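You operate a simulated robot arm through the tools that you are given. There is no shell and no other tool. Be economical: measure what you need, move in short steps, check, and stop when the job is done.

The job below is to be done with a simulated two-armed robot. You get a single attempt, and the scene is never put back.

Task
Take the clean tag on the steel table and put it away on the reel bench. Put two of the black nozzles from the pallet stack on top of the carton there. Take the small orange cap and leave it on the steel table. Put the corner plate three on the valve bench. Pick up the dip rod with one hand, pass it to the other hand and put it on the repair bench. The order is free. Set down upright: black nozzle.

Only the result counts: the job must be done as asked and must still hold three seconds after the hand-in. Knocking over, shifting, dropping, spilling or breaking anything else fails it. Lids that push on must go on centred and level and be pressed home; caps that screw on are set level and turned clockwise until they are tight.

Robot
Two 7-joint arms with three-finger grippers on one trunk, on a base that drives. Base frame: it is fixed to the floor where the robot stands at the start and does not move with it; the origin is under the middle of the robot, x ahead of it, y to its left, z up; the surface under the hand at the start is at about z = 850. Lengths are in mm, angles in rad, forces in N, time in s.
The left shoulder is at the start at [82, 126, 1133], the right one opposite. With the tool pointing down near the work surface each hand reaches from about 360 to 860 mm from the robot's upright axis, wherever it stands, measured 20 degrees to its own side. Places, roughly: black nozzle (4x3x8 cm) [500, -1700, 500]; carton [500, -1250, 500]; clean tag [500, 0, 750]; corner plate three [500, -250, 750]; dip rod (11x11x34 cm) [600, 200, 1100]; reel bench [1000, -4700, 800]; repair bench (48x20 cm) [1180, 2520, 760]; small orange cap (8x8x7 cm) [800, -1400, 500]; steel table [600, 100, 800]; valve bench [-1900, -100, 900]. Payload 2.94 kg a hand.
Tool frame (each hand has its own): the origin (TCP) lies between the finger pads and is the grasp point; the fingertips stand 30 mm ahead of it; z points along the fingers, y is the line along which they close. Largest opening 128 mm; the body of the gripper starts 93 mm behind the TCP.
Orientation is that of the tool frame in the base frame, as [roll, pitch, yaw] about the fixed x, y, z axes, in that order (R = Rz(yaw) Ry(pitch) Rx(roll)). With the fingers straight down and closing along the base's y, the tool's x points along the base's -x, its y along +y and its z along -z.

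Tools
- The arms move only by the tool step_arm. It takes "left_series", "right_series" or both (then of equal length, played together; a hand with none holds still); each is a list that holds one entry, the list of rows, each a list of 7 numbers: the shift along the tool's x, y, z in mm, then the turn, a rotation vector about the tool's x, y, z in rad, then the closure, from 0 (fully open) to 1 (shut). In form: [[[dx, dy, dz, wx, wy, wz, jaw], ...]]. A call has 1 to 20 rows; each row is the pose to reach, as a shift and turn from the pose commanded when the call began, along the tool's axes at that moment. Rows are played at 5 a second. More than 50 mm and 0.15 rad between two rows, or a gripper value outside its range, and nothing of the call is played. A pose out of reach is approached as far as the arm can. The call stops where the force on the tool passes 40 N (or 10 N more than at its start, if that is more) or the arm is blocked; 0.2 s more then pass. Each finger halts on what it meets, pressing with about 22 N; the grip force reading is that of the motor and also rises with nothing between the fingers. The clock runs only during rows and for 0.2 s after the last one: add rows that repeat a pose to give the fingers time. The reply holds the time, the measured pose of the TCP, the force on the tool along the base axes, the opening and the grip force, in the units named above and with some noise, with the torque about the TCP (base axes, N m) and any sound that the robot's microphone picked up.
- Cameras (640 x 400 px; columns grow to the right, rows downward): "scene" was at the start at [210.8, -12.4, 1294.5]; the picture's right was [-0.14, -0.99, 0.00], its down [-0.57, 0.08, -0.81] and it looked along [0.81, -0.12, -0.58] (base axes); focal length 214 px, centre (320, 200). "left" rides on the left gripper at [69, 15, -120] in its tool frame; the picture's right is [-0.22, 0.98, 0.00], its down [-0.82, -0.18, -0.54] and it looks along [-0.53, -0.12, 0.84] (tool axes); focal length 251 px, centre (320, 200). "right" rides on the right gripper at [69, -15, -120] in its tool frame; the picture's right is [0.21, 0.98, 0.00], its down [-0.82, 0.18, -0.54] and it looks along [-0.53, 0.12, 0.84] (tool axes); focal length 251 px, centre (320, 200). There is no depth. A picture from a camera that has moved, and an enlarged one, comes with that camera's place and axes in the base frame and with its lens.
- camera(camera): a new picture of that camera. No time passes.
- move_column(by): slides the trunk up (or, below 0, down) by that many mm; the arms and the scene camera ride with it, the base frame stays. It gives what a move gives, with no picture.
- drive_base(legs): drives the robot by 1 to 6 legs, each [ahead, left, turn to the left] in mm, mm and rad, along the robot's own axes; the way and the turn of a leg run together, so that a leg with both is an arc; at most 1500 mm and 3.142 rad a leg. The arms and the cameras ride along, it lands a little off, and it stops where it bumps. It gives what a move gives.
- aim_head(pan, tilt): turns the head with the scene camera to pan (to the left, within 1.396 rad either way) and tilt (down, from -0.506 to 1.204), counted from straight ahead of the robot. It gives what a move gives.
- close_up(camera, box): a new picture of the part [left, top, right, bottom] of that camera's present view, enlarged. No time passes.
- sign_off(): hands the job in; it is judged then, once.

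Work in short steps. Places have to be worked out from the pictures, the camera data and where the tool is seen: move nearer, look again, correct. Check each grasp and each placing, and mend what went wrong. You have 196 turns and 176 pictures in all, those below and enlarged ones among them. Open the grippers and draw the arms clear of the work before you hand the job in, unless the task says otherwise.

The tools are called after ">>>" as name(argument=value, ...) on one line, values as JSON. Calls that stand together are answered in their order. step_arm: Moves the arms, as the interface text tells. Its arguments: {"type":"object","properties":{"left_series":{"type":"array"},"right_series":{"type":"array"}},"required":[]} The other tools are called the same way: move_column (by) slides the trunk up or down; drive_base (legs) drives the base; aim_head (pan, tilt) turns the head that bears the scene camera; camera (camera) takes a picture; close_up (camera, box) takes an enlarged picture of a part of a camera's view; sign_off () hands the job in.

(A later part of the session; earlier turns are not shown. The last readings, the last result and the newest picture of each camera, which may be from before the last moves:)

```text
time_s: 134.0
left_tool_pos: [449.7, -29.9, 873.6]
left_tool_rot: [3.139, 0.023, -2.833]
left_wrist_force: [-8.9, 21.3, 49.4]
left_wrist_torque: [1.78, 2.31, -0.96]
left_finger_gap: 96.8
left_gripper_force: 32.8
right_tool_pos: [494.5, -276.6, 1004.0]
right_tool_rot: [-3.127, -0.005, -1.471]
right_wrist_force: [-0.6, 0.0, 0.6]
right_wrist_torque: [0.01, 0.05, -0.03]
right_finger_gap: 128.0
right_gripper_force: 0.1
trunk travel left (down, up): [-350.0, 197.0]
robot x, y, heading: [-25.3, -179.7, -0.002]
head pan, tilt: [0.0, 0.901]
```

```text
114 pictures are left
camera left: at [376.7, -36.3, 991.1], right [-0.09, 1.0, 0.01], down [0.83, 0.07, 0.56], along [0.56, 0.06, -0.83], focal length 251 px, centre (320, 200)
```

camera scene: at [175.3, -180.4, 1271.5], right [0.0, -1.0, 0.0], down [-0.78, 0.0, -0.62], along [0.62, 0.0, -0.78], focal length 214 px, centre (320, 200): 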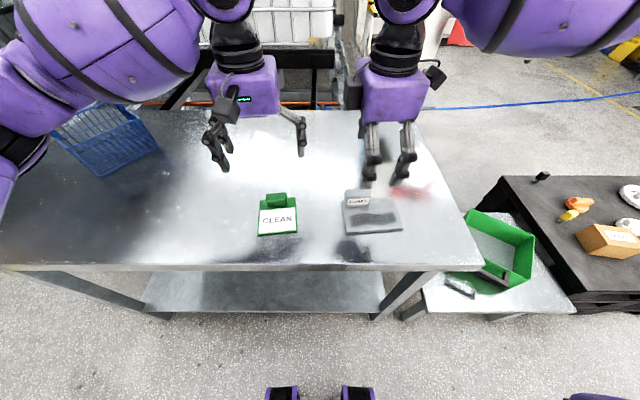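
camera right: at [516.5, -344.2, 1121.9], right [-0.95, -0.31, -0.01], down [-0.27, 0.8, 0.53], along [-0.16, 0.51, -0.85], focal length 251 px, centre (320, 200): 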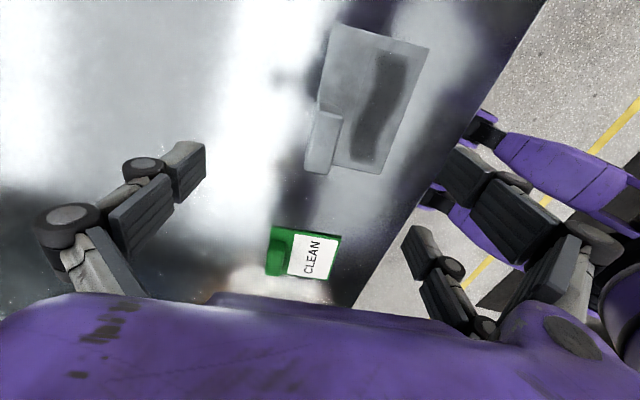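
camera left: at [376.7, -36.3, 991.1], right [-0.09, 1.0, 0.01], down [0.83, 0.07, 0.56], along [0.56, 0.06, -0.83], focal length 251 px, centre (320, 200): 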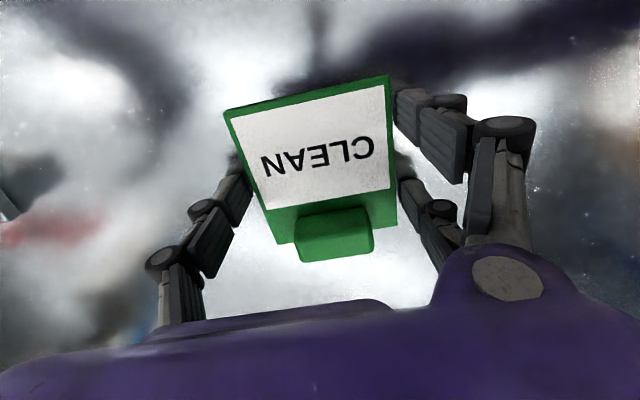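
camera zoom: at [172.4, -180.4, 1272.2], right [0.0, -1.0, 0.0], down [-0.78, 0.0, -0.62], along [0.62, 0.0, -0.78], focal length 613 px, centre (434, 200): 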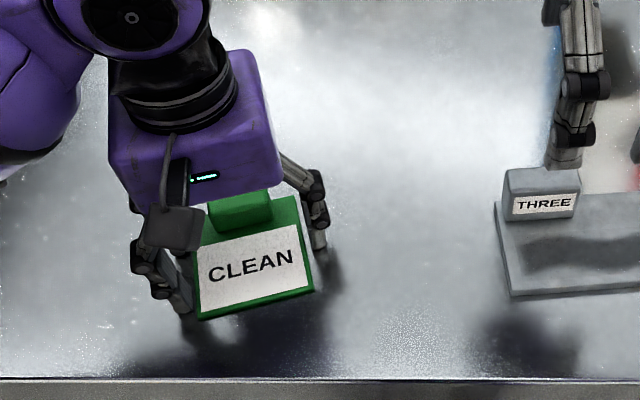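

The front finger is still jammed on the table and swings lower as it closes. I'll raise more before closing.

>>> step_arm(left_series=[[[0, 0, -5, 0, 0, 0, 0.3], [0, 0, -9, 0, 0, 0, 0.25], [0, 0, -9, 0, 0, 0, 0.25]]])

>>> close_up(camera="scene", box=[200, 130, 360, 270])

```text
time_s: 134.8
left_tool_pos: [451.8, -32.0, 878.5]
left_tool_rot: [-3.138, 0.018, -2.831]
left_wrist_force: [0.4, 0.8, 0.7]
left_wrist_torque: [-0.03, 0.01, 0.0]
left_finger_gap: 96.1
left_gripper_force: 0.2
right_tool_pos: [499.0, -278.1, 1001.9]
right_tool_rot: [-3.132, -0.002, -1.474]
right_wrist_force: [0.3, -0.1, -0.1]
right_wrist_torque: [0.01, 0.02, 0.0]
right_finger_gap: 128.1
right_gripper_force: 0.1
trunk travel left (down, up): [-350.0, 197.0]
robot x, y, heading: [-21.7, -180.0, 0.0]
head pan, tilt: [0.0, 0.901]
```

```text
2.86 times, centred on (280, 200) of scene
camera zoom: at [176.3, -180.8, 1271.2], right [0.0, -1.0, 0.0], down [-0.78, 0.0, -0.62], along [0.62, 0.0, -0.78], focal length 613 px, centre (434, 200)
```

zoom: 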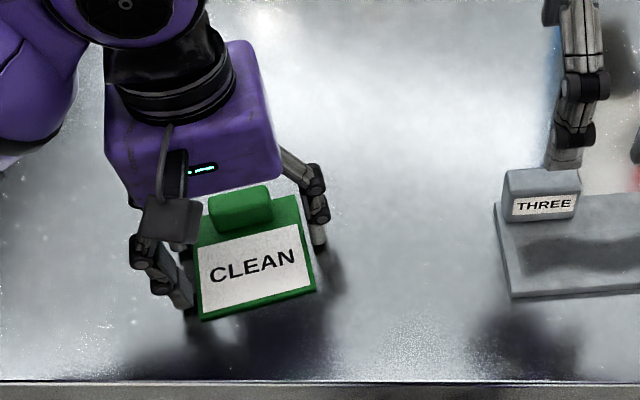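

It's free at TCP 878.5. I'll level it, raise 1 mm, and close fully onto the tag.

>>> step_arm(left_series=[[[0, 0, -1, 0, 0.018, 0, 0.27], [0, 0, -1, 0, 0.018, 0, 0.3], [0, 0, -1, 0, 0.018, 0, 0.34], [0, 0, -1, 0, 0.018, 0, 0.38], [0, 0, -1, 0, 0.018, 0, 0.38]]])

>>> camera(camera="left")

```text
time_s: 136.0
left_tool_pos: [452.1, -30.3, 879.9]
left_tool_rot: [-3.139, 0.0, -2.83]
left_wrist_force: [-0.3, 1.5, 2.2]
left_wrist_torque: [0.07, 0.07, -0.02]
left_finger_gap: 80.3
left_gripper_force: 0.6
right_tool_pos: [497.7, -277.6, 1001.7]
right_tool_rot: [-3.13, -0.004, -1.471]
right_wrist_force: [0.3, 0.8, 0.2]
right_wrist_torque: [0.0, 0.0, -0.04]
right_finger_gap: 127.7
right_gripper_force: 0.0
trunk travel left (down, up): [-350.0, 197.0]
robot x, y, heading: [-22.7, -180.6, 0.002]
head pan, tilt: [0.0, 0.901]
```

```text
112 pictures are left
camera left: at [381.1, -36.7, 1000.1], right [-0.09, 1.0, 0.0], down [0.84, 0.08, 0.54], along [0.54, 0.05, -0.84], focal length 251 px, centre (320, 200)
```

left: 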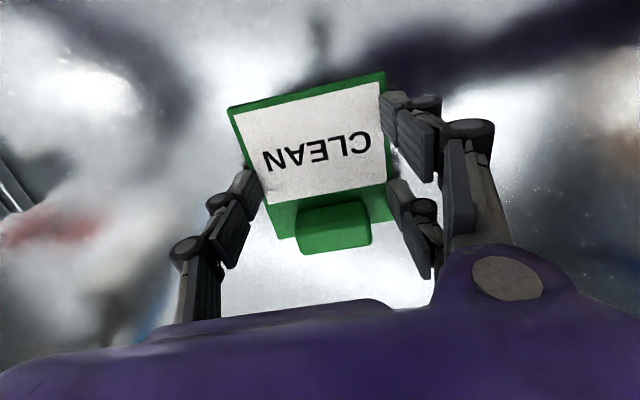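

The tips slid over the tag's top edge. I'll reopen, go about 3 mm lower, and try again.

>>> step_arm(left_series=[[[0, 0, 0, 0, 0, 0, 0.3], [0, 0, 0, 0, 0, 0, 0.22], [0, 0, 0, 0, 0, 0, 0.22], [0, 0, 3, 0, 0, 0, 0.22], [0, 0, 3, 0, 0, 0, 0.27], [0, 0, 3, 0, 0, 0, 0.3], [0, 0, 3, 0, 0, 0, 0.34], [0, 0, 3, 0, 0, 0, 0.38], [0, 0, 3, 0, 0, 0, 0.38]]])

>>> camera(camera="left")

```text
time_s: 138.0
left_tool_pos: [451.3, -31.8, 878.3]
left_tool_rot: [-3.139, 0.0, -2.832]
left_wrist_force: [-0.9, 1.7, 28.0]
left_wrist_torque: [0.33, 0.1, 0.25]
left_finger_gap: 82.0
left_gripper_force: 12.1
right_tool_pos: [496.2, -277.9, 1002.5]
right_tool_rot: [-3.131, -0.003, -1.473]
right_wrist_force: [1.0, 0.0, 0.4]
right_wrist_torque: [-0.03, 0.03, -0.03]
right_finger_gap: 127.7
right_gripper_force: 0.1
trunk travel left (down, up): [-350.0, 197.0]
robot x, y, heading: [-23.5, -178.5, 0.002]
head pan, tilt: [0.0, 0.901]
```

```text
111 pictures are left
camera left: at [380.7, -37.2, 998.5], right [-0.09, 1.0, 0.0], down [0.84, 0.08, 0.54], along [0.54, 0.05, -0.84], focal length 251 px, centre (320, 200)
```

left: 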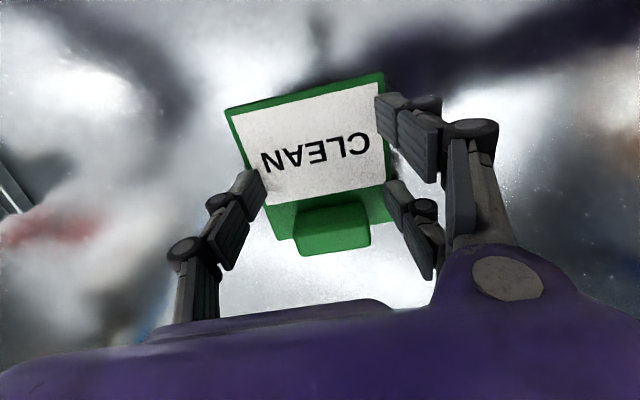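

Edge grip won't work because the tips press on the sheet. I'll lift and turn the left hand 90° so it closes across the handle's short depth, with its 51 mm length lying along the finger pair.

>>> step_arm(left_series=[[[0, 0, -4, 0, 0, 0, 0.2], [0, 0, -40, 0, 0, 0, 0], [0, 0, -80, 0, 0, 0, 0]]])

>>> step_arm(left_series=[[[-5, 0, 0, 0, 0, 0.14, 0], [-10, 0, 0, 0, 0, 0.28, 0], [-15, 0, 0, 0, 0, 0.42, 0], [-20, 0, 0, 0, 0, 0.56, 0], [-25, 0, 0, 0, 0, 0.7, 0], [-30, 0, 0, 0, 0, 0.84, 0], [-35, 0, 0, 0, 0, 0.98, 0], [-38, 0, 0, 0, 0, 1.12, 0], [-38, 0, 0, 0, 0, 1.26, 0], [-38, 0, 0, 0, 0, 1.4, 0], [-38, 0, 0, 0, 0, 1.54, 0], [-38, 0, 0, 0, 0, 1.577, 0], [-38, 0, 0, 0, 0, 1.577, 0]]])

>>> camera(camera="left")

>>> close_up(camera="scene", box=[200, 130, 360, 270])

```text
time_s: 138.8
left_tool_pos: [452.9, -33.2, 956.2]
left_tool_rot: [3.141, -0.001, -2.831]
left_wrist_force: [0.4, 0.1, 0.4]
left_wrist_torque: [0.01, -0.01, -0.04]
left_finger_gap: 127.9
left_gripper_force: 0.0
right_tool_pos: [497.1, -277.7, 1001.1]
right_tool_rot: [-3.132, -0.003, -1.472]
right_wrist_force: [-0.3, 0.6, -0.4]
right_wrist_torque: [-0.02, 0.03, 0.04]
right_finger_gap: 128.1
right_gripper_force: 0.2
trunk travel left (down, up): [-350.0, 197.0]
robot x, y, heading: [-24.7, -179.6, 0.002]
head pan, tilt: [0.0, 0.901]
```

```text
time_s: 141.6
left_tool_pos: [487.3, -20.2, 956.0]
left_tool_rot: [-3.142, 0.0, 1.873]
left_wrist_force: [-0.3, 0.9, -1.1]
left_wrist_torque: [-0.01, -0.01, 0.02]
left_finger_gap: 128.2
left_gripper_force: 0.1
right_tool_pos: [498.0, -277.1, 1002.2]
right_tool_rot: [-3.131, -0.004, -1.472]
right_wrist_force: [-0.6, -0.1, 0.4]
right_wrist_torque: [0.0, 0.0, -0.04]
right_finger_gap: 127.9
right_gripper_force: 0.0
trunk travel left (down, up): [-350.0, 197.0]
robot x, y, heading: [-25.0, -178.5, 0.003]
head pan, tilt: [0.0, 0.901]
```

```text
110 pictures are left
camera left: at [481.3, 52.0, 1076.9], right [1.0, 0.09, 0.0], down [0.07, -0.84, 0.54], along [0.05, -0.54, -0.84], focal length 251 px, centre (320, 200)
```

left: 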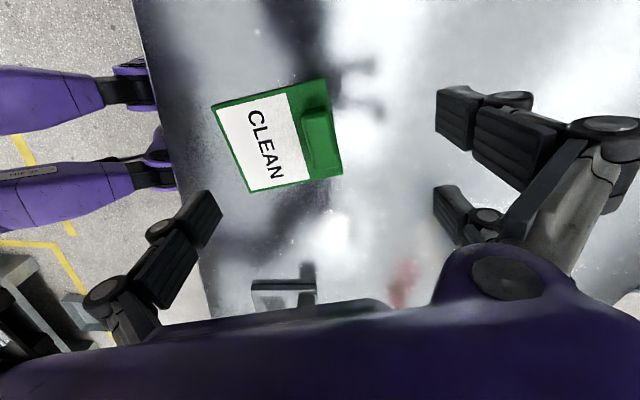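

```text
2.86 times, centred on (280, 200) of scene
camera zoom: at [175.9, -180.6, 1271.4], right [0.0, -1.0, 0.0], down [-0.78, 0.0, -0.62], along [0.62, 0.0, -0.78], focal length 613 px, centre (434, 200)
```

zoom: 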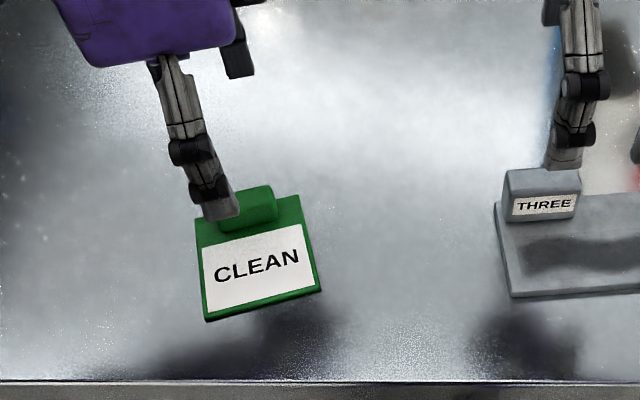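

The handle centre is (491, -20) with a length of about 54 mm. That matches the finger pair's ±28 mm spread. I'll lower centred on it and close.

>>> step_arm(left_series=[[[-1, 4, 35, 0, 0, 0, 0], [-1, 4, 68, 0, 0, 0, 0], [-1, 4, 68, 0, 0, 0, 0.3], [-1, 4, 68, 0, 0, 0, 0.6], [-1, 4, 68, 0, 0, 0, 0.75], [-1, 4, 68, 0, 0, 0, 0.9], [-1, 4, 68, 0, 0, 0, 1], [-1, 4, 68, 0, 0, 0, 1]]])

>>> camera(camera="left")

>>> close_up(camera="scene", box=[200, 130, 360, 270])

```text
time_s: 143.4
left_tool_pos: [491.3, -20.4, 889.7]
left_tool_rot: [-3.141, 0.0, 1.874]
left_wrist_force: [0.3, -0.2, 0.2]
left_wrist_torque: [-0.01, 0.03, 0.0]
left_finger_gap: 23.4
left_gripper_force: 21.7
right_tool_pos: [497.8, -277.7, 1000.4]
right_tool_rot: [-3.13, -0.003, -1.473]
right_wrist_force: [0.1, 0.8, -0.1]
right_wrist_torque: [0.0, -0.02, 0.01]
right_finger_gap: 128.0
right_gripper_force: 0.1
trunk travel left (down, up): [-350.0, 197.0]
robot x, y, heading: [-24.4, -175.5, 0.002]
head pan, tilt: [0.0, 0.901]
```

```text
108 pictures are left
camera left: at [485.9, 51.9, 1009.7], right [1.0, 0.09, 0.0], down [0.07, -0.84, 0.54], along [0.05, -0.54, -0.84], focal length 251 px, centre (320, 200)
```

left: 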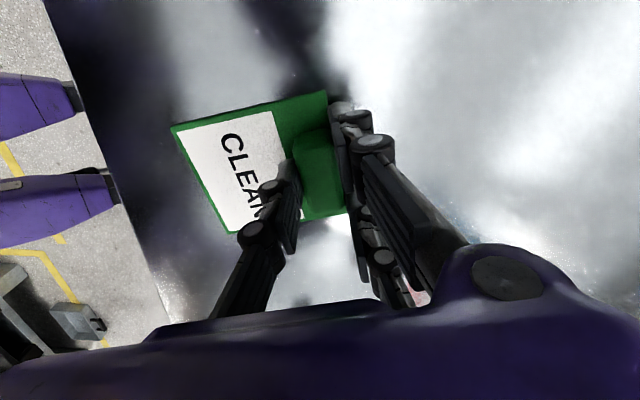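

```text
2.86 times, centred on (280, 200) of scene
camera zoom: at [175.9, -180.6, 1271.4], right [0.0, -1.0, 0.0], down [-0.78, 0.0, -0.62], along [0.62, 0.0, -0.78], focal length 613 px, centre (434, 200)
```

zoom: 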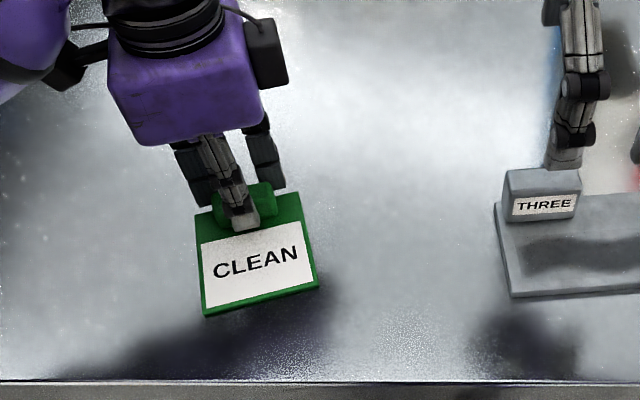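

The tag handle is gripped (gap 23.4 mm at 22 N). I'll lift it, then lower the right hand onto block THREE and close.

>>> step_arm(left_series=[[[0, 0, -20, 0, 0, 0, 1], [0, 0, -55, 0, 0, 0, 1], [0, 0, -90, 0, 0, 0, 1], [0, 0, -120, 0, 0, 0, 1]]])

>>> step_arm(right_series=[[[0, 0, 40, 0, 0, 0, 0], [-5, 1, 75, 0, 0, 0, 0], [-9, 1, 108, 0, 0, 0, 0], [-9, 1, 108, 0, 0, 0, 0]]])

>>> camera(camera="right")

>>> camera(camera="scene")

```text
time_s: 144.4
left_tool_pos: [491.8, -19.3, 1008.1]
left_tool_rot: [3.141, 0.0, 1.874]
left_wrist_force: [0.2, 0.8, -0.8]
left_wrist_torque: [0.01, -0.04, 0.0]
left_finger_gap: 23.4
left_gripper_force: 22.3
right_tool_pos: [497.8, -278.1, 1001.8]
right_tool_rot: [-3.13, -0.003, -1.473]
right_wrist_force: [0.0, 0.5, 0.2]
right_wrist_torque: [-0.03, 0.02, -0.02]
right_finger_gap: 128.0
right_gripper_force: 0.0
trunk travel left (down, up): [-350.0, 197.0]
robot x, y, heading: [-25.8, -179.0, -0.0]
head pan, tilt: [0.0, 0.901]
```

```text
time_s: 145.4
left_tool_pos: [492.2, -19.5, 1007.7]
left_tool_rot: [-3.14, 0.002, 1.876]
left_wrist_force: [-0.2, -0.2, -0.4]
left_wrist_torque: [0.0, 0.0, 0.0]
left_finger_gap: 23.2
left_gripper_force: 21.8
right_tool_pos: [483.0, -287.3, 900.8]
right_tool_rot: [-3.131, -0.005, -1.471]
right_wrist_force: [0.7, 0.6, 0.2]
right_wrist_torque: [0.0, -0.03, 0.0]
right_finger_gap: 127.8
right_gripper_force: 0.0
right hand out of reach, approached as far as the arm can: row 1, 2, 3, 4
trunk travel left (down, up): [-350.0, 197.0]
robot x, y, heading: [-22.0, -179.0, -0.003]
head pan, tilt: [0.0, 0.901]
```

```text
106 pictures are left
camera right: at [503.0, -354.0, 1019.8], right [-0.95, -0.31, -0.01], down [-0.27, 0.8, 0.54], along [-0.16, 0.51, -0.84], focal length 251 px, centre (320, 200)
```

right: 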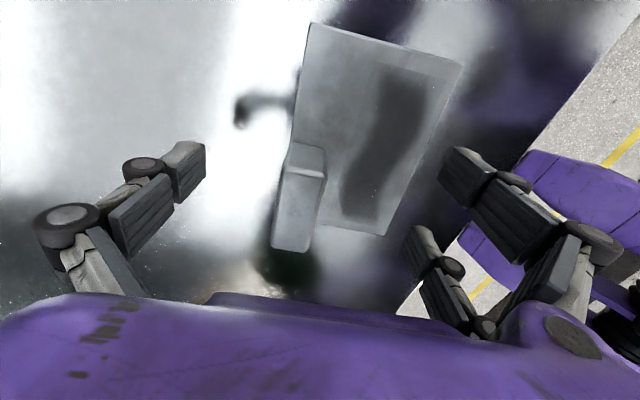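

```text
105 pictures are left
camera scene: at [175.6, -180.5, 1271.4], right [0.0, -1.0, 0.0], down [-0.78, 0.0, -0.62], along [0.62, 0.0, -0.78], focal length 214 px, centre (320, 200)
```

scene: 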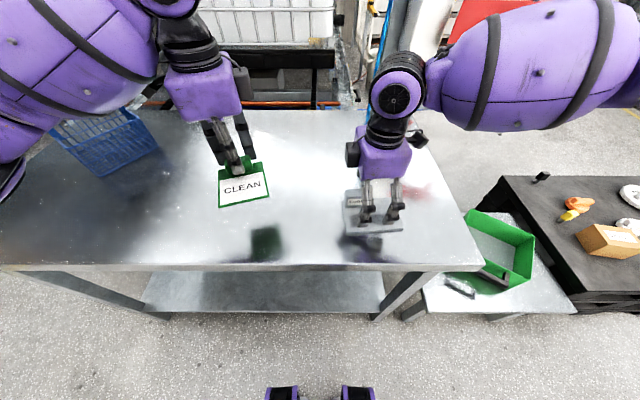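

The tag hangs level. The right hand is at its inward limit, so I'll raise it slightly, shift the base 60 mm left, and come down again.

>>> step_arm(right_series=[[[0, 0, -40, 0, 0, 0, 0], [0, 0, -60, 0, 0, 0, 0]]])

>>> drive_base(legs=[[0, 70, 0]])

>>> camera(camera="right")

```text
time_s: 146.0
left_tool_pos: [492.5, -18.5, 1007.4]
left_tool_rot: [-3.141, 0.0, 1.875]
left_wrist_force: [-0.8, 0.1, -0.9]
left_wrist_torque: [0.0, -0.01, -0.01]
left_finger_gap: 23.5
left_gripper_force: 22.2
right_tool_pos: [483.2, -288.3, 960.8]
right_tool_rot: [-3.131, -0.004, -1.473]
right_wrist_force: [-0.5, -0.9, -1.4]
right_wrist_torque: [-0.02, -0.01, 0.02]
right_finger_gap: 128.0
right_gripper_force: 0.1
trunk travel left (down, up): [-350.0, 197.0]
robot x, y, heading: [-25.1, -181.0, 0.002]
head pan, tilt: [0.0, 0.901]
```

```text
time_s: 147.3
left_tool_pos: [491.3, 51.9, 1007.8]
left_tool_rot: [-3.141, 0.002, 1.877]
left_wrist_force: [0.0, -0.3, -0.6]
left_wrist_torque: [-0.01, 0.03, -0.01]
left_finger_gap: 23.2
left_gripper_force: 21.9
right_tool_pos: [483.2, -218.0, 960.1]
right_tool_rot: [-3.132, -0.003, -1.471]
right_wrist_force: [-0.1, 0.7, -0.5]
right_wrist_torque: [-0.06, -0.01, -0.04]
right_finger_gap: 127.9
right_gripper_force: 0.0
trunk travel left (down, up): [-350.0, 197.0]
robot x, y, heading: [-21.5, -114.2, 0.004]
head pan, tilt: [0.0, 0.901]
```

```text
104 pictures are left
camera right: at [502.6, -283.2, 1080.4], right [-0.95, -0.31, -0.01], down [-0.27, 0.8, 0.54], along [-0.16, 0.51, -0.84], focal length 251 px, centre (320, 200)
```

right: 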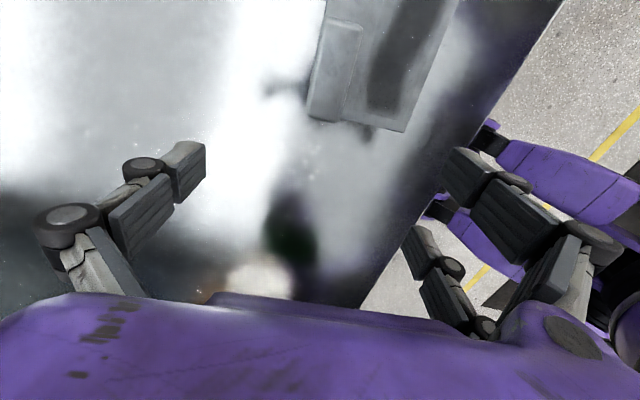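

Combining views, the block centre is at about (493, -264). I'll move the right hand there, lower it and close.

>>> step_arm(right_series=[[[23, -3, 0, 0, 0, 0, 0], [47, -5, 20, 0, 0, 0, 0], [47, -5, 50, 0, 0, 0, 0], [47, -5, 67, 0, 0, 0, 0], [47, -5, 67, 0, 0, 0, 0.3], [47, -5, 67, 0, 0, 0, 0.5]]])

>>> camera(camera="right")

>>> close_up(camera="scene", box=[320, 130, 480, 270])

```text
time_s: 148.7
left_tool_pos: [492.7, 52.2, 1007.5]
left_tool_rot: [-3.141, 0.0, 1.876]
left_wrist_force: [-0.8, -1.5, 0.0]
left_wrist_torque: [-0.01, -0.02, 0.01]
left_finger_gap: 23.3
left_gripper_force: 21.9
right_tool_pos: [495.3, -263.6, 894.5]
right_tool_rot: [-3.132, -0.004, -1.471]
right_wrist_force: [-0.2, 0.9, -0.1]
right_wrist_torque: [-0.05, 0.0, 0.01]
right_finger_gap: 63.6
right_gripper_force: 0.0
trunk travel left (down, up): [-350.0, 197.0]
robot x, y, heading: [-21.7, -114.7, 0.004]
head pan, tilt: [0.0, 0.901]
```

```text
103 pictures are left
camera right: at [514.1, -330.3, 1013.9], right [-0.95, -0.31, -0.01], down [-0.27, 0.8, 0.54], along [-0.16, 0.51, -0.84], focal length 251 px, centre (320, 200)
```

right: 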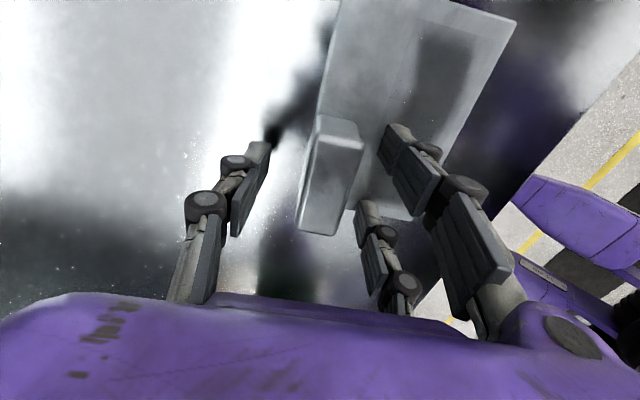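

```text
2.86 times, centred on (400, 200) of scene
camera zoom: at [175.8, -110.6, 1271.4], right [0.0, -1.0, 0.0], down [-0.78, 0.0, -0.62], along [0.62, 0.0, -0.78], focal length 613 px, centre (91, 200)
```

zoom: 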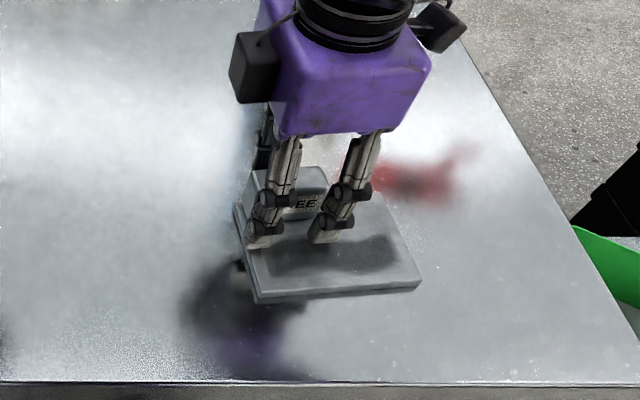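

The block sits between the single finger and the pair. Closing now.

>>> step_arm(right_series=[[[0, 0, 0, 0, 0, 0, 0.65], [0, 0, 0, 0, 0, 0, 0.8], [0, 0, 0, 0, 0, 0, 0.95], [0, 0, 0, 0, 0, 0, 1], [0, 0, 0, 0, 0, 0, 1]]])

>>> camera(camera="right")

```text
time_s: 149.9
left_tool_pos: [491.9, 51.7, 1008.6]
left_tool_rot: [-3.141, 0.002, 1.876]
left_wrist_force: [0.0, 0.1, 0.2]
left_wrist_torque: [0.01, 0.0, 0.06]
left_finger_gap: 23.2
left_gripper_force: 21.6
right_tool_pos: [494.5, -263.9, 894.0]
right_tool_rot: [-3.131, -0.002, -1.471]
right_wrist_force: [-0.6, 0.1, 0.3]
right_wrist_torque: [0.06, 0.12, -0.04]
right_finger_gap: 25.8
right_gripper_force: 21.9
trunk travel left (down, up): [-350.0, 197.0]
robot x, y, heading: [-21.6, -111.8, 0.004]
head pan, tilt: [0.0, 0.901]
```

```text
101 pictures are left
camera right: at [513.9, -330.2, 1013.9], right [-0.95, -0.31, -0.01], down [-0.27, 0.8, 0.54], along [-0.16, 0.51, -0.84], focal length 251 px, centre (320, 200)
```

right: 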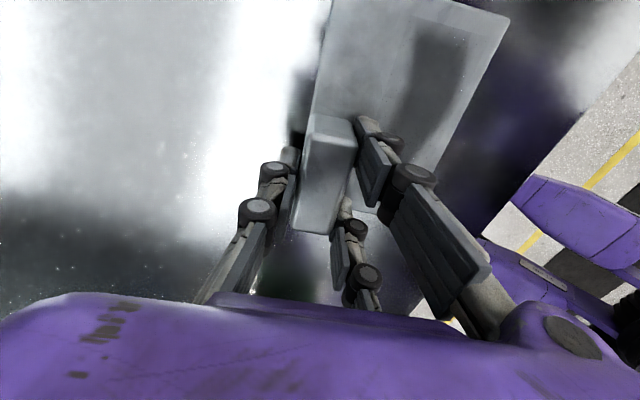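

Gripped, with a gap of 25.8 mm. I'll lift it 120 mm and check both loads.

>>> step_arm(right_series=[[[0, 0, -15, 0, 0, 0, 1], [0, 0, -45, 0, 0, 0, 1], [0, 0, -80, 0, 0, 0, 1], [0, 0, -115, 0, 0, 0, 1], [0, 0, -115, 0, 0, 0, 1]]])

>>> camera(camera="scene")

```text
time_s: 151.1
left_tool_pos: [493.1, 50.5, 1007.3]
left_tool_rot: [-3.14, 0.0, 1.877]
left_wrist_force: [0.2, -1.4, -0.3]
left_wrist_torque: [-0.01, 0.03, -0.04]
left_finger_gap: 23.2
left_gripper_force: 21.7
right_tool_pos: [491.6, -262.4, 1009.1]
right_tool_rot: [-3.133, -0.004, -1.471]
right_wrist_force: [0.4, -1.0, -4.2]
right_wrist_torque: [0.14, -0.1, 0.0]
right_finger_gap: 25.6
right_gripper_force: 21.9
trunk travel left (down, up): [-350.0, 197.0]
robot x, y, heading: [-23.4, -112.6, 0.005]
head pan, tilt: [0.0, 0.901]
```

```text
100 pictures are left
camera scene: at [176.5, -110.8, 1271.2], right [0.0, -1.0, 0.0], down [-0.78, 0.0, -0.62], along [0.62, 0.0, -0.78], focal length 214 px, centre (320, 200)
```

scene: 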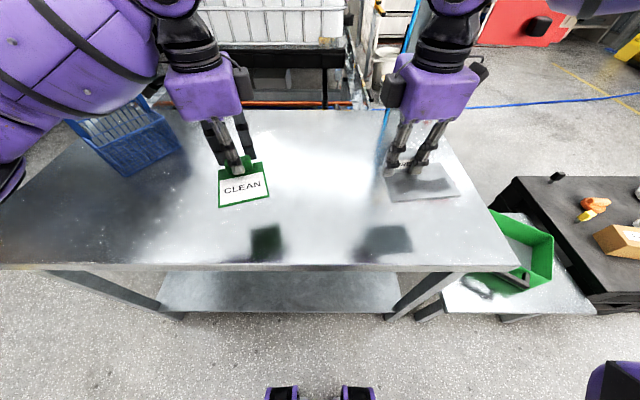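

Both are held level. I'll back off and turn around to face the valve bench.

>>> drive_base(legs=[[-650, 0, 0], [0, 0, 3.14]])

>>> aim_head(pan=0, tilt=0.5)

>>> camera(camera="scene")

```text
time_s: 162.1
left_tool_pos: [-1176.4, -292.3, 1006.8]
left_tool_rot: [-3.141, 0.001, -1.239]
left_wrist_force: [-0.1, -0.7, -0.3]
left_wrist_torque: [0.01, 0.0, -0.01]
left_finger_gap: 23.4
left_gripper_force: 22.1
right_tool_pos: [-1184.3, 20.4, 1008.5]
right_tool_rot: [-3.132, -0.004, 1.699]
right_wrist_force: [-0.1, -0.6, -4.4]
right_wrist_torque: [-0.14, 0.1, 0.01]
right_finger_gap: 25.8
right_gripper_force: 21.8
trunk travel left (down, up): [-350.0, 197.0]
robot x, y, heading: [-665.6, -114.9, -3.112]
head pan, tilt: [0.0, 0.901]
```

```text
time_s: 162.9
left_tool_pos: [-1177.1, -292.6, 1007.7]
left_tool_rot: [-3.141, 0.001, -1.238]
left_wrist_force: [-0.2, 0.0, -0.7]
left_wrist_torque: [0.01, 0.0, 0.03]
left_finger_gap: 23.2
left_gripper_force: 21.9
right_tool_pos: [-1185.7, 21.3, 1008.8]
right_tool_rot: [-3.133, -0.003, 1.698]
right_wrist_force: [-0.2, -0.7, -4.0]
right_wrist_torque: [-0.08, 0.11, 0.02]
right_finger_gap: 25.7
right_gripper_force: 22.4
trunk travel left (down, up): [-350.0, 197.0]
robot x, y, heading: [-666.3, -115.0, -3.109]
head pan, tilt: [0.0, 0.499]
```

```text
99 pictures are left
camera scene: at [-881.2, -122.3, 1305.1], right [-0.03, 1.0, 0.0], down [0.48, 0.01, -0.88], along [-0.88, -0.03, -0.48], focal length 214 px, centre (320, 200)
```

scene: 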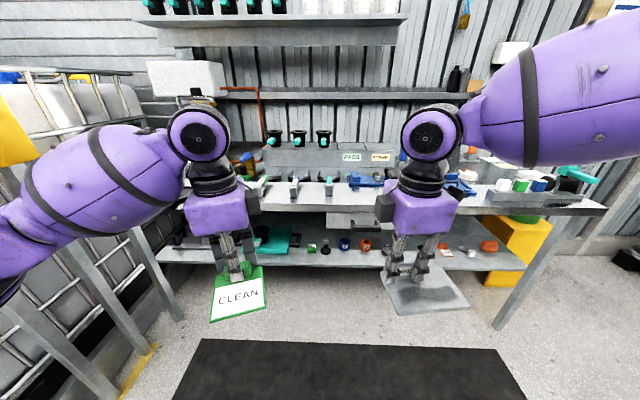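

The bench is directly ahead with its near edge around x≈-1560, and the hands block part of the view. I'll raise the trunk and move nearer for a look down.

>>> move_column(by=180)

>>> drive_base(legs=[[250, 0, 0]])

>>> aim_head(pan=0, tilt=0.6)

>>> camera(camera="scene")

```text
time_s: 164.9
left_tool_pos: [-1177.5, -291.4, 1186.6]
left_tool_rot: [-3.138, -0.001, -1.237]
left_wrist_force: [-1.3, 0.7, -1.4]
left_wrist_torque: [0.0, -0.02, -0.02]
left_finger_gap: 23.2
left_gripper_force: 21.7
right_tool_pos: [-1173.6, 21.5, 1250.5]
right_tool_rot: [-3.007, -0.016, 1.694]
right_wrist_force: [0.0, 1.4, -4.4]
right_wrist_torque: [-0.11, 0.03, -0.02]
right_finger_gap: 25.7
right_gripper_force: 21.7
trunk travel left (down, up): [-530.0, 17.0]
robot x, y, heading: [-666.7, -119.2, -3.111]
head pan, tilt: [0.0, 0.499]
```

```text
time_s: 166.7
left_tool_pos: [-1420.3, -298.4, 1188.5]
left_tool_rot: [3.14, 0.002, -1.239]
left_wrist_force: [-1.3, -0.2, 0.5]
left_wrist_torque: [0.0, 0.05, 0.02]
left_finger_gap: 23.0
left_gripper_force: 21.9
right_tool_pos: [-1415.6, 14.6, 1254.4]
right_tool_rot: [-3.003, -0.016, 1.694]
right_wrist_force: [-0.3, 0.7, -3.8]
right_wrist_torque: [-0.1, 0.09, 0.0]
right_finger_gap: 25.8
right_gripper_force: 21.9
trunk travel left (down, up): [-530.0, 17.0]
robot x, y, heading: [-910.8, -125.4, -3.109]
head pan, tilt: [0.0, 0.499]
```

```text
time_s: 167.4
left_tool_pos: [-1422.1, -299.6, 1186.8]
left_tool_rot: [-3.141, -0.001, -1.238]
left_wrist_force: [-0.6, -0.4, -0.1]
left_wrist_torque: [0.0, 0.03, 0.02]
left_finger_gap: 23.2
left_gripper_force: 22.0
right_tool_pos: [-1417.0, 14.5, 1251.8]
right_tool_rot: [-3.004, -0.014, 1.693]
right_wrist_force: [0.1, 0.1, -5.0]
right_wrist_torque: [-0.11, 0.06, 0.02]
right_finger_gap: 26.0
right_gripper_force: 22.3
trunk travel left (down, up): [-530.0, 17.0]
robot x, y, heading: [-912.9, -120.3, -3.112]
head pan, tilt: [0.0, 0.6]
```

```text
98 pictures are left
camera scene: at [-1023.7, -126.4, 1495.6], right [-0.03, 1.0, 0.0], down [0.56, 0.02, -0.82], along [-0.82, -0.02, -0.57], focal length 214 px, centre (320, 200)
```

scene: 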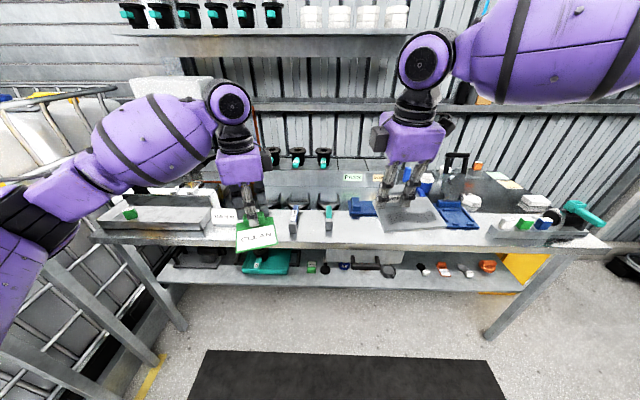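

The right hand rose more than the trunk and tilted slightly; I'll correct that later. First I'll zoom on the bench top to find a free spot.

>>> close_up(camera="scene", box=[200, 130, 600, 290])

>>> camera(camera="right")

>>> camera(camera="left")

```text
1.60 times, centred on (400, 210) of scene
camera zoom: at [-1023.7, -126.4, 1495.6], right [-0.03, 1.0, 0.0], down [0.56, 0.02, -0.82], along [-0.82, -0.02, -0.57], focal length 343 px, centre (192, 184)
```

zoom: 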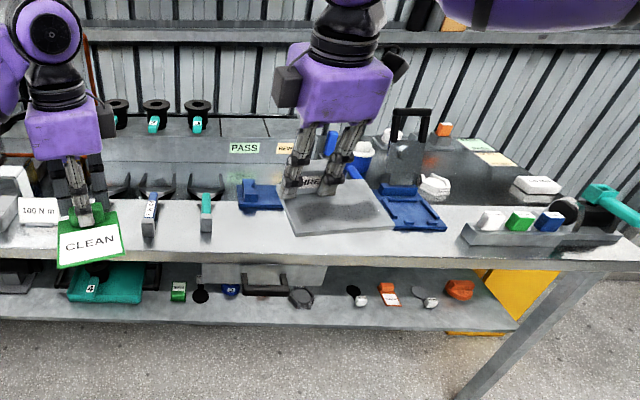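

```text
96 pictures are left
camera right: at [-1425.1, 81.4, 1373.8], right [0.93, 0.33, -0.13], down [0.35, -0.79, 0.5], along [0.06, -0.51, -0.86], focal length 251 px, centre (320, 200)
```

right: 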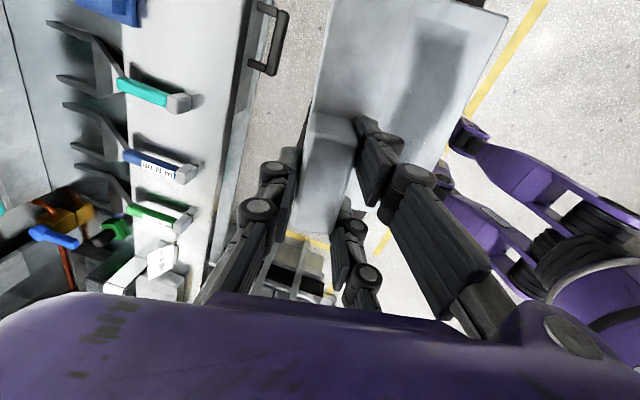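

```text
95 pictures are left
camera left: at [-1414.0, -368.6, 1307.3], right [-0.99, -0.12, 0.0], down [-0.1, 0.84, 0.54], along [-0.06, 0.54, -0.84], focal length 251 px, centre (320, 200)
```

left: 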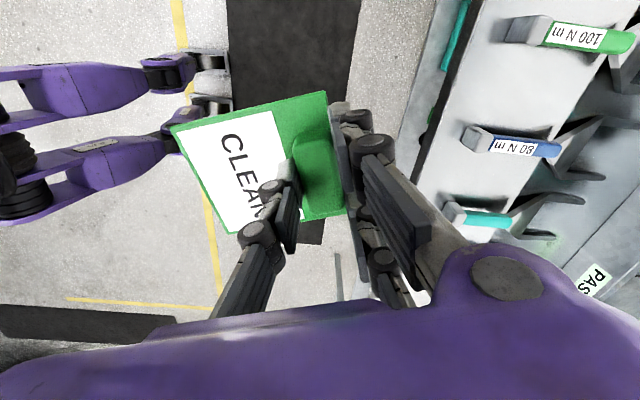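

The free area is about y 120–370, x -1630 to -1800, between the small blue item and the blue tray. I'll lower the trunk again, raise the left hand, and look before moving in.

>>> move_column(by=-180)

>>> step_arm(left_series=[[[0, 0, -40, 0, 0, 0, 1], [0, 0, -80, 0, 0, 0, 1], [0, 0, -120, 0, 0, 0, 1], [0, 0, -150, 0, 0, 0, 1]]])

>>> drive_base(legs=[[60, -190, -0.03]])

>>> camera(camera="scene")

```text
time_s: 169.4
left_tool_pos: [-1420.9, -299.1, 1007.6]
left_tool_rot: [3.138, 0.004, -1.241]
left_wrist_force: [0.4, 0.6, -1.4]
left_wrist_torque: [0.01, 0.03, 0.01]
left_finger_gap: 23.3
left_gripper_force: 21.6
right_tool_pos: [-1416.3, 14.8, 1072.9]
right_tool_rot: [-3.003, -0.018, 1.693]
right_wrist_force: [-0.5, 0.5, -4.6]
right_wrist_torque: [-0.09, 0.01, -0.04]
right_finger_gap: 25.8
right_gripper_force: 22.2
trunk travel left (down, up): [-350.0, 197.0]
robot x, y, heading: [-908.8, -122.8, -3.106]
head pan, tilt: [0.0, 0.6]
```

```text
time_s: 170.4
left_tool_pos: [-1422.5, -301.8, 1158.5]
left_tool_rot: [-3.142, 0.0, -1.238]
left_wrist_force: [0.2, -0.1, -1.6]
left_wrist_torque: [-0.04, 0.04, -0.03]
left_finger_gap: 23.3
left_gripper_force: 22.0
right_tool_pos: [-1416.3, 14.7, 1073.6]
right_tool_rot: [-3.004, -0.016, 1.696]
right_wrist_force: [0.0, -0.3, -4.2]
right_wrist_torque: [-0.16, 0.05, 0.0]
right_finger_gap: 25.7
right_gripper_force: 22.2
trunk travel left (down, up): [-350.0, 197.0]
robot x, y, heading: [-910.5, -123.8, -3.109]
head pan, tilt: [0.0, 0.6]
```

```text
time_s: 172.7
left_tool_pos: [-1490.2, -98.8, 1158.4]
left_tool_rot: [3.142, 0.0, -1.267]
left_wrist_force: [0.2, 0.7, -0.6]
left_wrist_torque: [0.0, 0.03, -0.03]
left_finger_gap: 23.4
left_gripper_force: 21.7
right_tool_pos: [-1476.4, 215.9, 1073.1]
right_tool_rot: [-3.006, -0.015, 1.667]
right_wrist_force: [0.1, 0.6, -4.3]
right_wrist_torque: [-0.08, 0.06, -0.02]
right_finger_gap: 25.7
right_gripper_force: 21.9
trunk travel left (down, up): [-350.0, 197.0]
robot x, y, heading: [-974.2, 67.7, -3.141]
head pan, tilt: [0.0, 0.6]
```

```text
94 pictures are left
camera scene: at [-1186.1, 65.2, 1296.1], right [0.0, 1.0, 0.0], down [0.57, 0.0, -0.82], along [-0.82, 0.0, -0.57], focal length 214 px, centre (320, 200)
```

scene: 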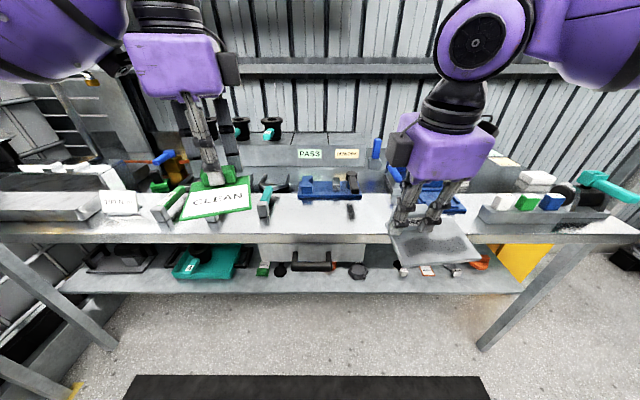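

I can see a free strip at y -80..130, x -1610..-1755, in front of the blue item. I'll level the right hand and drive so the plate's centre comes to about (-1685, 30).

>>> step_arm(right_series=[[[0, 0, 0, -0.065, 0, 0, 1], [0, 0, 0, -0.127, 0, 0, 1], [0, 0, 0, -0.127, 0, 0, 1]]])

>>> drive_base(legs=[[0, 217, 0], [225, 0, 0]])

>>> camera(camera="scene")

>>> camera(camera="right")

```text
time_s: 173.5
left_tool_pos: [-1490.9, -98.9, 1158.2]
left_tool_rot: [-3.141, 0.001, -1.267]
left_wrist_force: [0.4, 0.4, 0.8]
left_wrist_torque: [0.01, 0.0, 0.0]
left_finger_gap: 23.3
left_gripper_force: 21.8
right_tool_pos: [-1475.1, 216.3, 1072.2]
right_tool_rot: [-3.134, -0.016, 1.668]
right_wrist_force: [-0.1, -0.6, -4.8]
right_wrist_torque: [-0.09, 0.07, -0.03]
right_finger_gap: 25.9
right_gripper_force: 22.4
trunk travel left (down, up): [-350.0, 197.0]
robot x, y, heading: [-976.8, 64.0, -3.138]
head pan, tilt: [0.0, 0.6]
```

```text
time_s: 177.3
left_tool_pos: [-1710.1, -315.2, 1158.3]
left_tool_rot: [-3.141, 0.001, -1.266]
left_wrist_force: [-0.3, -0.2, -0.5]
left_wrist_torque: [-0.01, -0.02, 0.02]
left_finger_gap: 23.2
left_gripper_force: 21.9
right_tool_pos: [-1696.1, 0.1, 1072.2]
right_tool_rot: [-3.13, -0.016, 1.669]
right_wrist_force: [-1.4, -0.2, -4.5]
right_wrist_torque: [-0.14, 0.03, -0.02]
right_finger_gap: 25.9
right_gripper_force: 21.9
trunk travel left (down, up): [-350.0, 197.0]
robot x, y, heading: [-1195.1, -148.7, -3.134]
head pan, tilt: [0.0, 0.6]
```

```text
93 pictures are left
camera scene: at [-1405.6, -151.2, 1296.1], right [0.0, 1.0, 0.0], down [0.57, 0.0, -0.82], along [-0.82, 0.0, -0.57], focal length 214 px, centre (320, 200)
```

scene: 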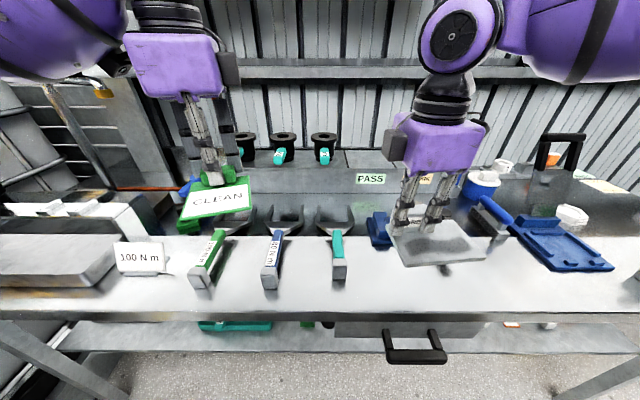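

```text
92 pictures are left
camera right: at [-1716.6, 65.5, 1193.2], right [0.95, 0.31, -0.01], down [0.27, -0.81, 0.53], along [0.16, -0.5, -0.85], focal length 251 px, centre (320, 200)
```

right: 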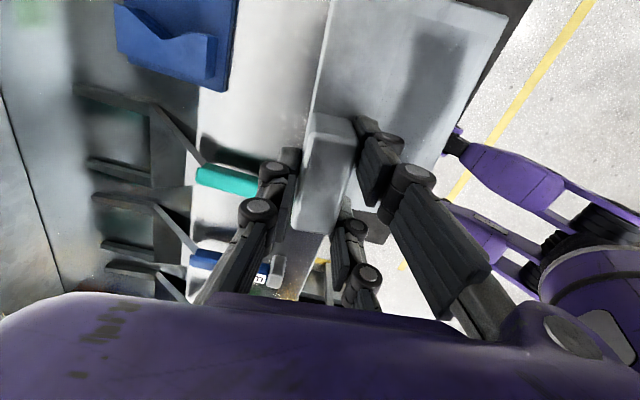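

A small dark thing shows at the plate's right front edge. I'll zoom there before lowering.

>>> close_up(camera="scene", box=[320, 170, 560, 320])

>>> close_up(camera="right", box=[180, 0, 420, 150])

```text
2.67 times, centred on (440, 245) of scene
camera zoom: at [-1405.6, -151.2, 1296.1], right [0.0, 1.0, 0.0], down [0.57, 0.0, -0.82], along [-0.82, 0.0, -0.57], focal length 572 px, centre (0, 80)
```

zoom: 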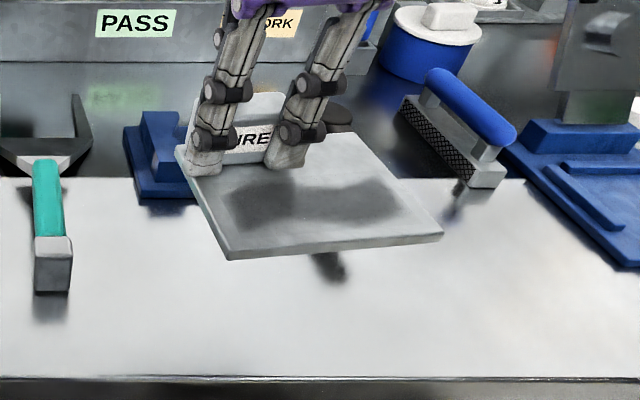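

```text
2.67 times, centred on (300, 75) of right
camera zoom: at [-1716.6, 65.5, 1193.2], right [0.95, 0.31, -0.01], down [0.27, -0.81, 0.53], along [0.16, -0.5, -0.85], focal length 670 px, centre (373, 533)
```

zoom: 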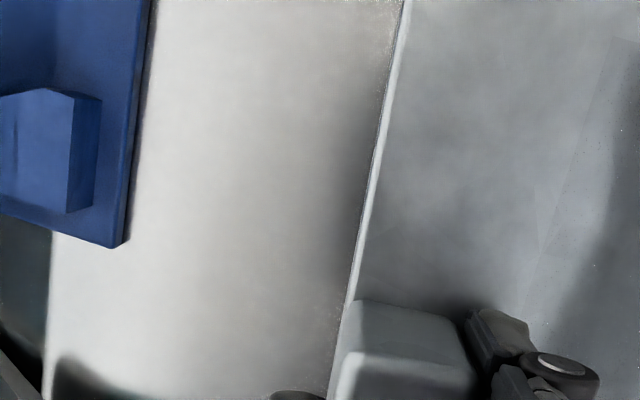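

The spot is clear; the dark blob was only a shadow. I'll move the plate to centre (-1690, 40) and lower most of the way.

>>> step_arm(right_series=[[[6, -21, 10, 0, 0, 0, 1], [13, -43, 30, 0, 0, 0, 1], [13, -43, 70, 0, 0, 0, 1], [13, -43, 105, 0, 0, 0, 1], [13, -43, 105, 0, 0, 0, 1]]])

>>> close_up(camera="scene", box=[320, 170, 560, 320])

```text
time_s: 178.5
left_tool_pos: [-1709.9, -316.8, 1159.4]
left_tool_rot: [3.141, 0.002, -1.266]
left_wrist_force: [0.3, -1.0, -1.3]
left_wrist_torque: [-0.01, 0.01, 0.03]
left_finger_gap: 23.4
left_gripper_force: 21.5
right_tool_pos: [-1740.8, 10.3, 968.4]
right_tool_rot: [-3.131, -0.017, 1.67]
right_wrist_force: [1.1, 0.3, -5.4]
right_wrist_torque: [-0.13, 0.08, -0.01]
right_finger_gap: 25.7
right_gripper_force: 21.9
trunk travel left (down, up): [-350.0, 197.0]
robot x, y, heading: [-1192.1, -151.6, -3.14]
head pan, tilt: [0.0, 0.6]
```

```text
2.67 times, centred on (440, 245) of scene
camera zoom: at [-1405.3, -151.4, 1296.2], right [0.0, 1.0, 0.0], down [0.56, 0.0, -0.83], along [-0.83, 0.0, -0.56], focal length 572 px, centre (0, 80)
```

zoom: 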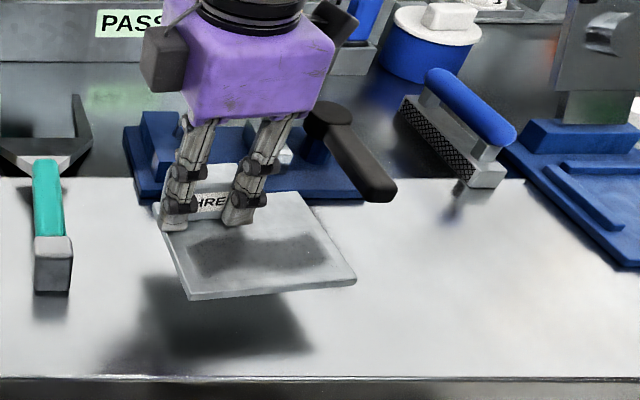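

There is clearance. I'll shift 10 mm toward myself and lower gently to contact.

>>> step_arm(right_series=[[[-1, 10, 6, 0, 0, 0, 1], [-1, 10, 14, 0, 0, 0, 1], [-1, 10, 20, 0, 0, 0, 1], [-1, 10, 24, 0, 0, 0, 1], [-1, 10, 27, 0, 0, 0, 1], [-1, 10, 30, 0, 0, 0, 1]]])

>>> close_up(camera="scene", box=[320, 170, 560, 320])

```text
time_s: 179.9
left_tool_pos: [-1709.2, -315.5, 1158.1]
left_tool_rot: [3.14, 0.0, -1.266]
left_wrist_force: [-0.3, 0.0, 0.2]
left_wrist_torque: [0.0, -0.02, 0.02]
left_finger_gap: 23.2
left_gripper_force: 22.3
right_tool_pos: [-1731.5, 10.3, 937.6]
right_tool_rot: [-3.132, -0.016, 1.67]
right_wrist_force: [0.9, 0.6, -4.9]
right_wrist_torque: [-0.11, 0.05, 0.02]
right_finger_gap: 25.8
right_gripper_force: 22.0
trunk travel left (down, up): [-350.0, 197.0]
robot x, y, heading: [-1193.3, -147.2, -3.135]
head pan, tilt: [0.0, 0.6]
```

```text
2.67 times, centred on (440, 245) of scene
camera zoom: at [-1405.8, -151.2, 1296.1], right [0.0, 1.0, 0.0], down [0.57, 0.0, -0.82], along [-0.82, 0.0, -0.57], focal length 572 px, centre (0, 80)
```

zoom: 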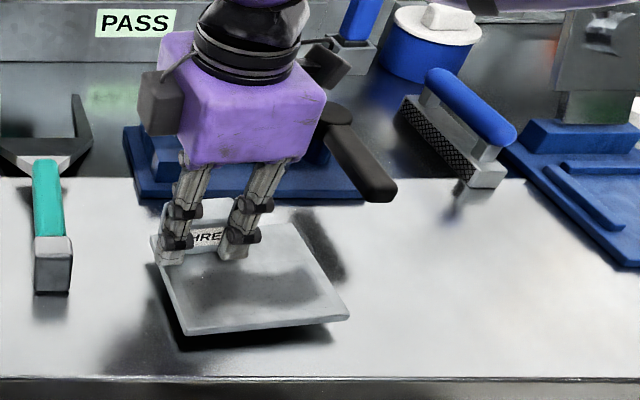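

It's still floating a little above. I'll continue in 3 mm steps.

>>> step_arm(right_series=[[[0, 0, 3, 0, 0, 0, 1], [0, 0, 6, 0, 0, 0, 1], [0, 0, 9, 0, 0, 0, 1], [0, 0, 11, 0, 0, 0, 1], [0, 0, 11, 0, 0, 0, 1]]])

>>> close_up(camera="scene", box=[320, 170, 560, 320])

```text
time_s: 181.1
left_tool_pos: [-1709.6, -315.7, 1158.6]
left_tool_rot: [3.14, 0.0, -1.265]
left_wrist_force: [0.9, -1.3, -0.9]
left_wrist_torque: [-0.02, 0.01, -0.01]
left_finger_gap: 23.4
left_gripper_force: 22.1
right_tool_pos: [-1730.7, 10.3, 927.2]
right_tool_rot: [-3.13, -0.017, 1.67]
right_wrist_force: [-0.2, -0.2, -4.2]
right_wrist_torque: [-0.1, 0.05, 0.0]
right_finger_gap: 25.8
right_gripper_force: 22.2
trunk travel left (down, up): [-350.0, 197.0]
robot x, y, heading: [-1193.8, -151.4, -3.135]
head pan, tilt: [0.0, 0.6]
```

```text
2.67 times, centred on (440, 245) of scene
camera zoom: at [-1405.7, -151.2, 1296.1], right [0.0, 1.0, 0.0], down [0.57, 0.0, -0.82], along [-0.82, 0.0, -0.57], focal length 572 px, centre (0, 80)
```

zoom: 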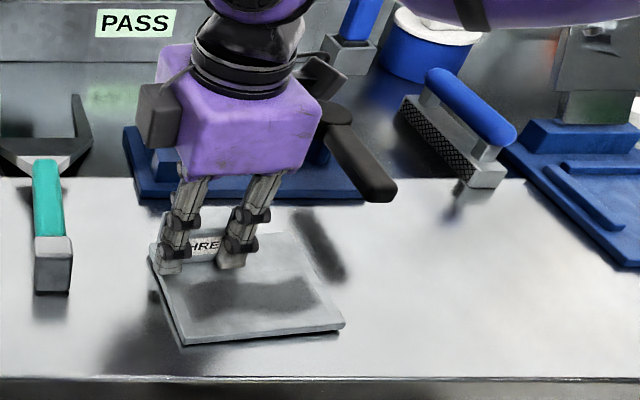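

It's very near the surface now, so I'll use 2 mm steps.

>>> step_arm(right_series=[[[0, 0, 2, 0, 0, 0, 1], [0, 0, 4, 0, 0, 0, 1], [0, 0, 6, 0, 0, 0, 1], [0, 0, 7, 0, 0, 0, 1]]])

>>> close_up(camera="scene", box=[360, 220, 480, 310])

```text
time_s: 182.1
left_tool_pos: [-1709.1, -317.1, 1158.7]
left_tool_rot: [3.139, 0.002, -1.265]
left_wrist_force: [-0.8, 0.4, -0.1]
left_wrist_torque: [0.0, -0.02, 0.0]
left_finger_gap: 23.5
left_gripper_force: 21.5
right_tool_pos: [-1731.0, 9.8, 920.9]
right_tool_rot: [-3.128, -0.016, 1.667]
right_wrist_force: [-1.1, 2.1, 16.6]
right_wrist_torque: [0.13, 0.07, -0.18]
right_finger_gap: 25.8
right_gripper_force: 21.9
trunk travel left (down, up): [-350.0, 197.0]
robot x, y, heading: [-1194.3, -151.8, -3.133]
head pan, tilt: [0.0, 0.6]
```

```text
4.44 times, centred on (420, 265) of scene
camera zoom: at [-1404.6, -151.6, 1296.4], right [0.0, 1.0, 0.0], down [0.56, 0.0, -0.83], along [-0.83, 0.0, -0.56], focal length 953 px, centre (-124, -89)
```

zoom: 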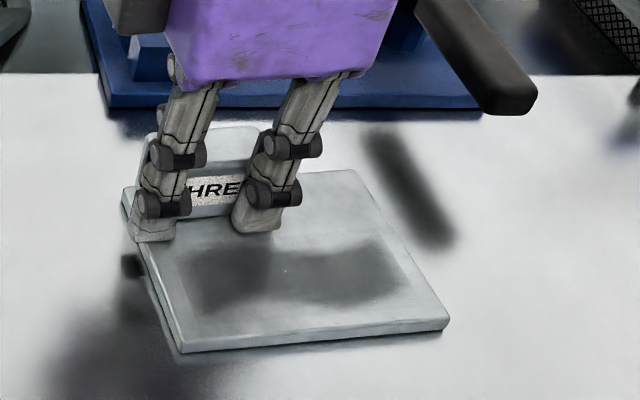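

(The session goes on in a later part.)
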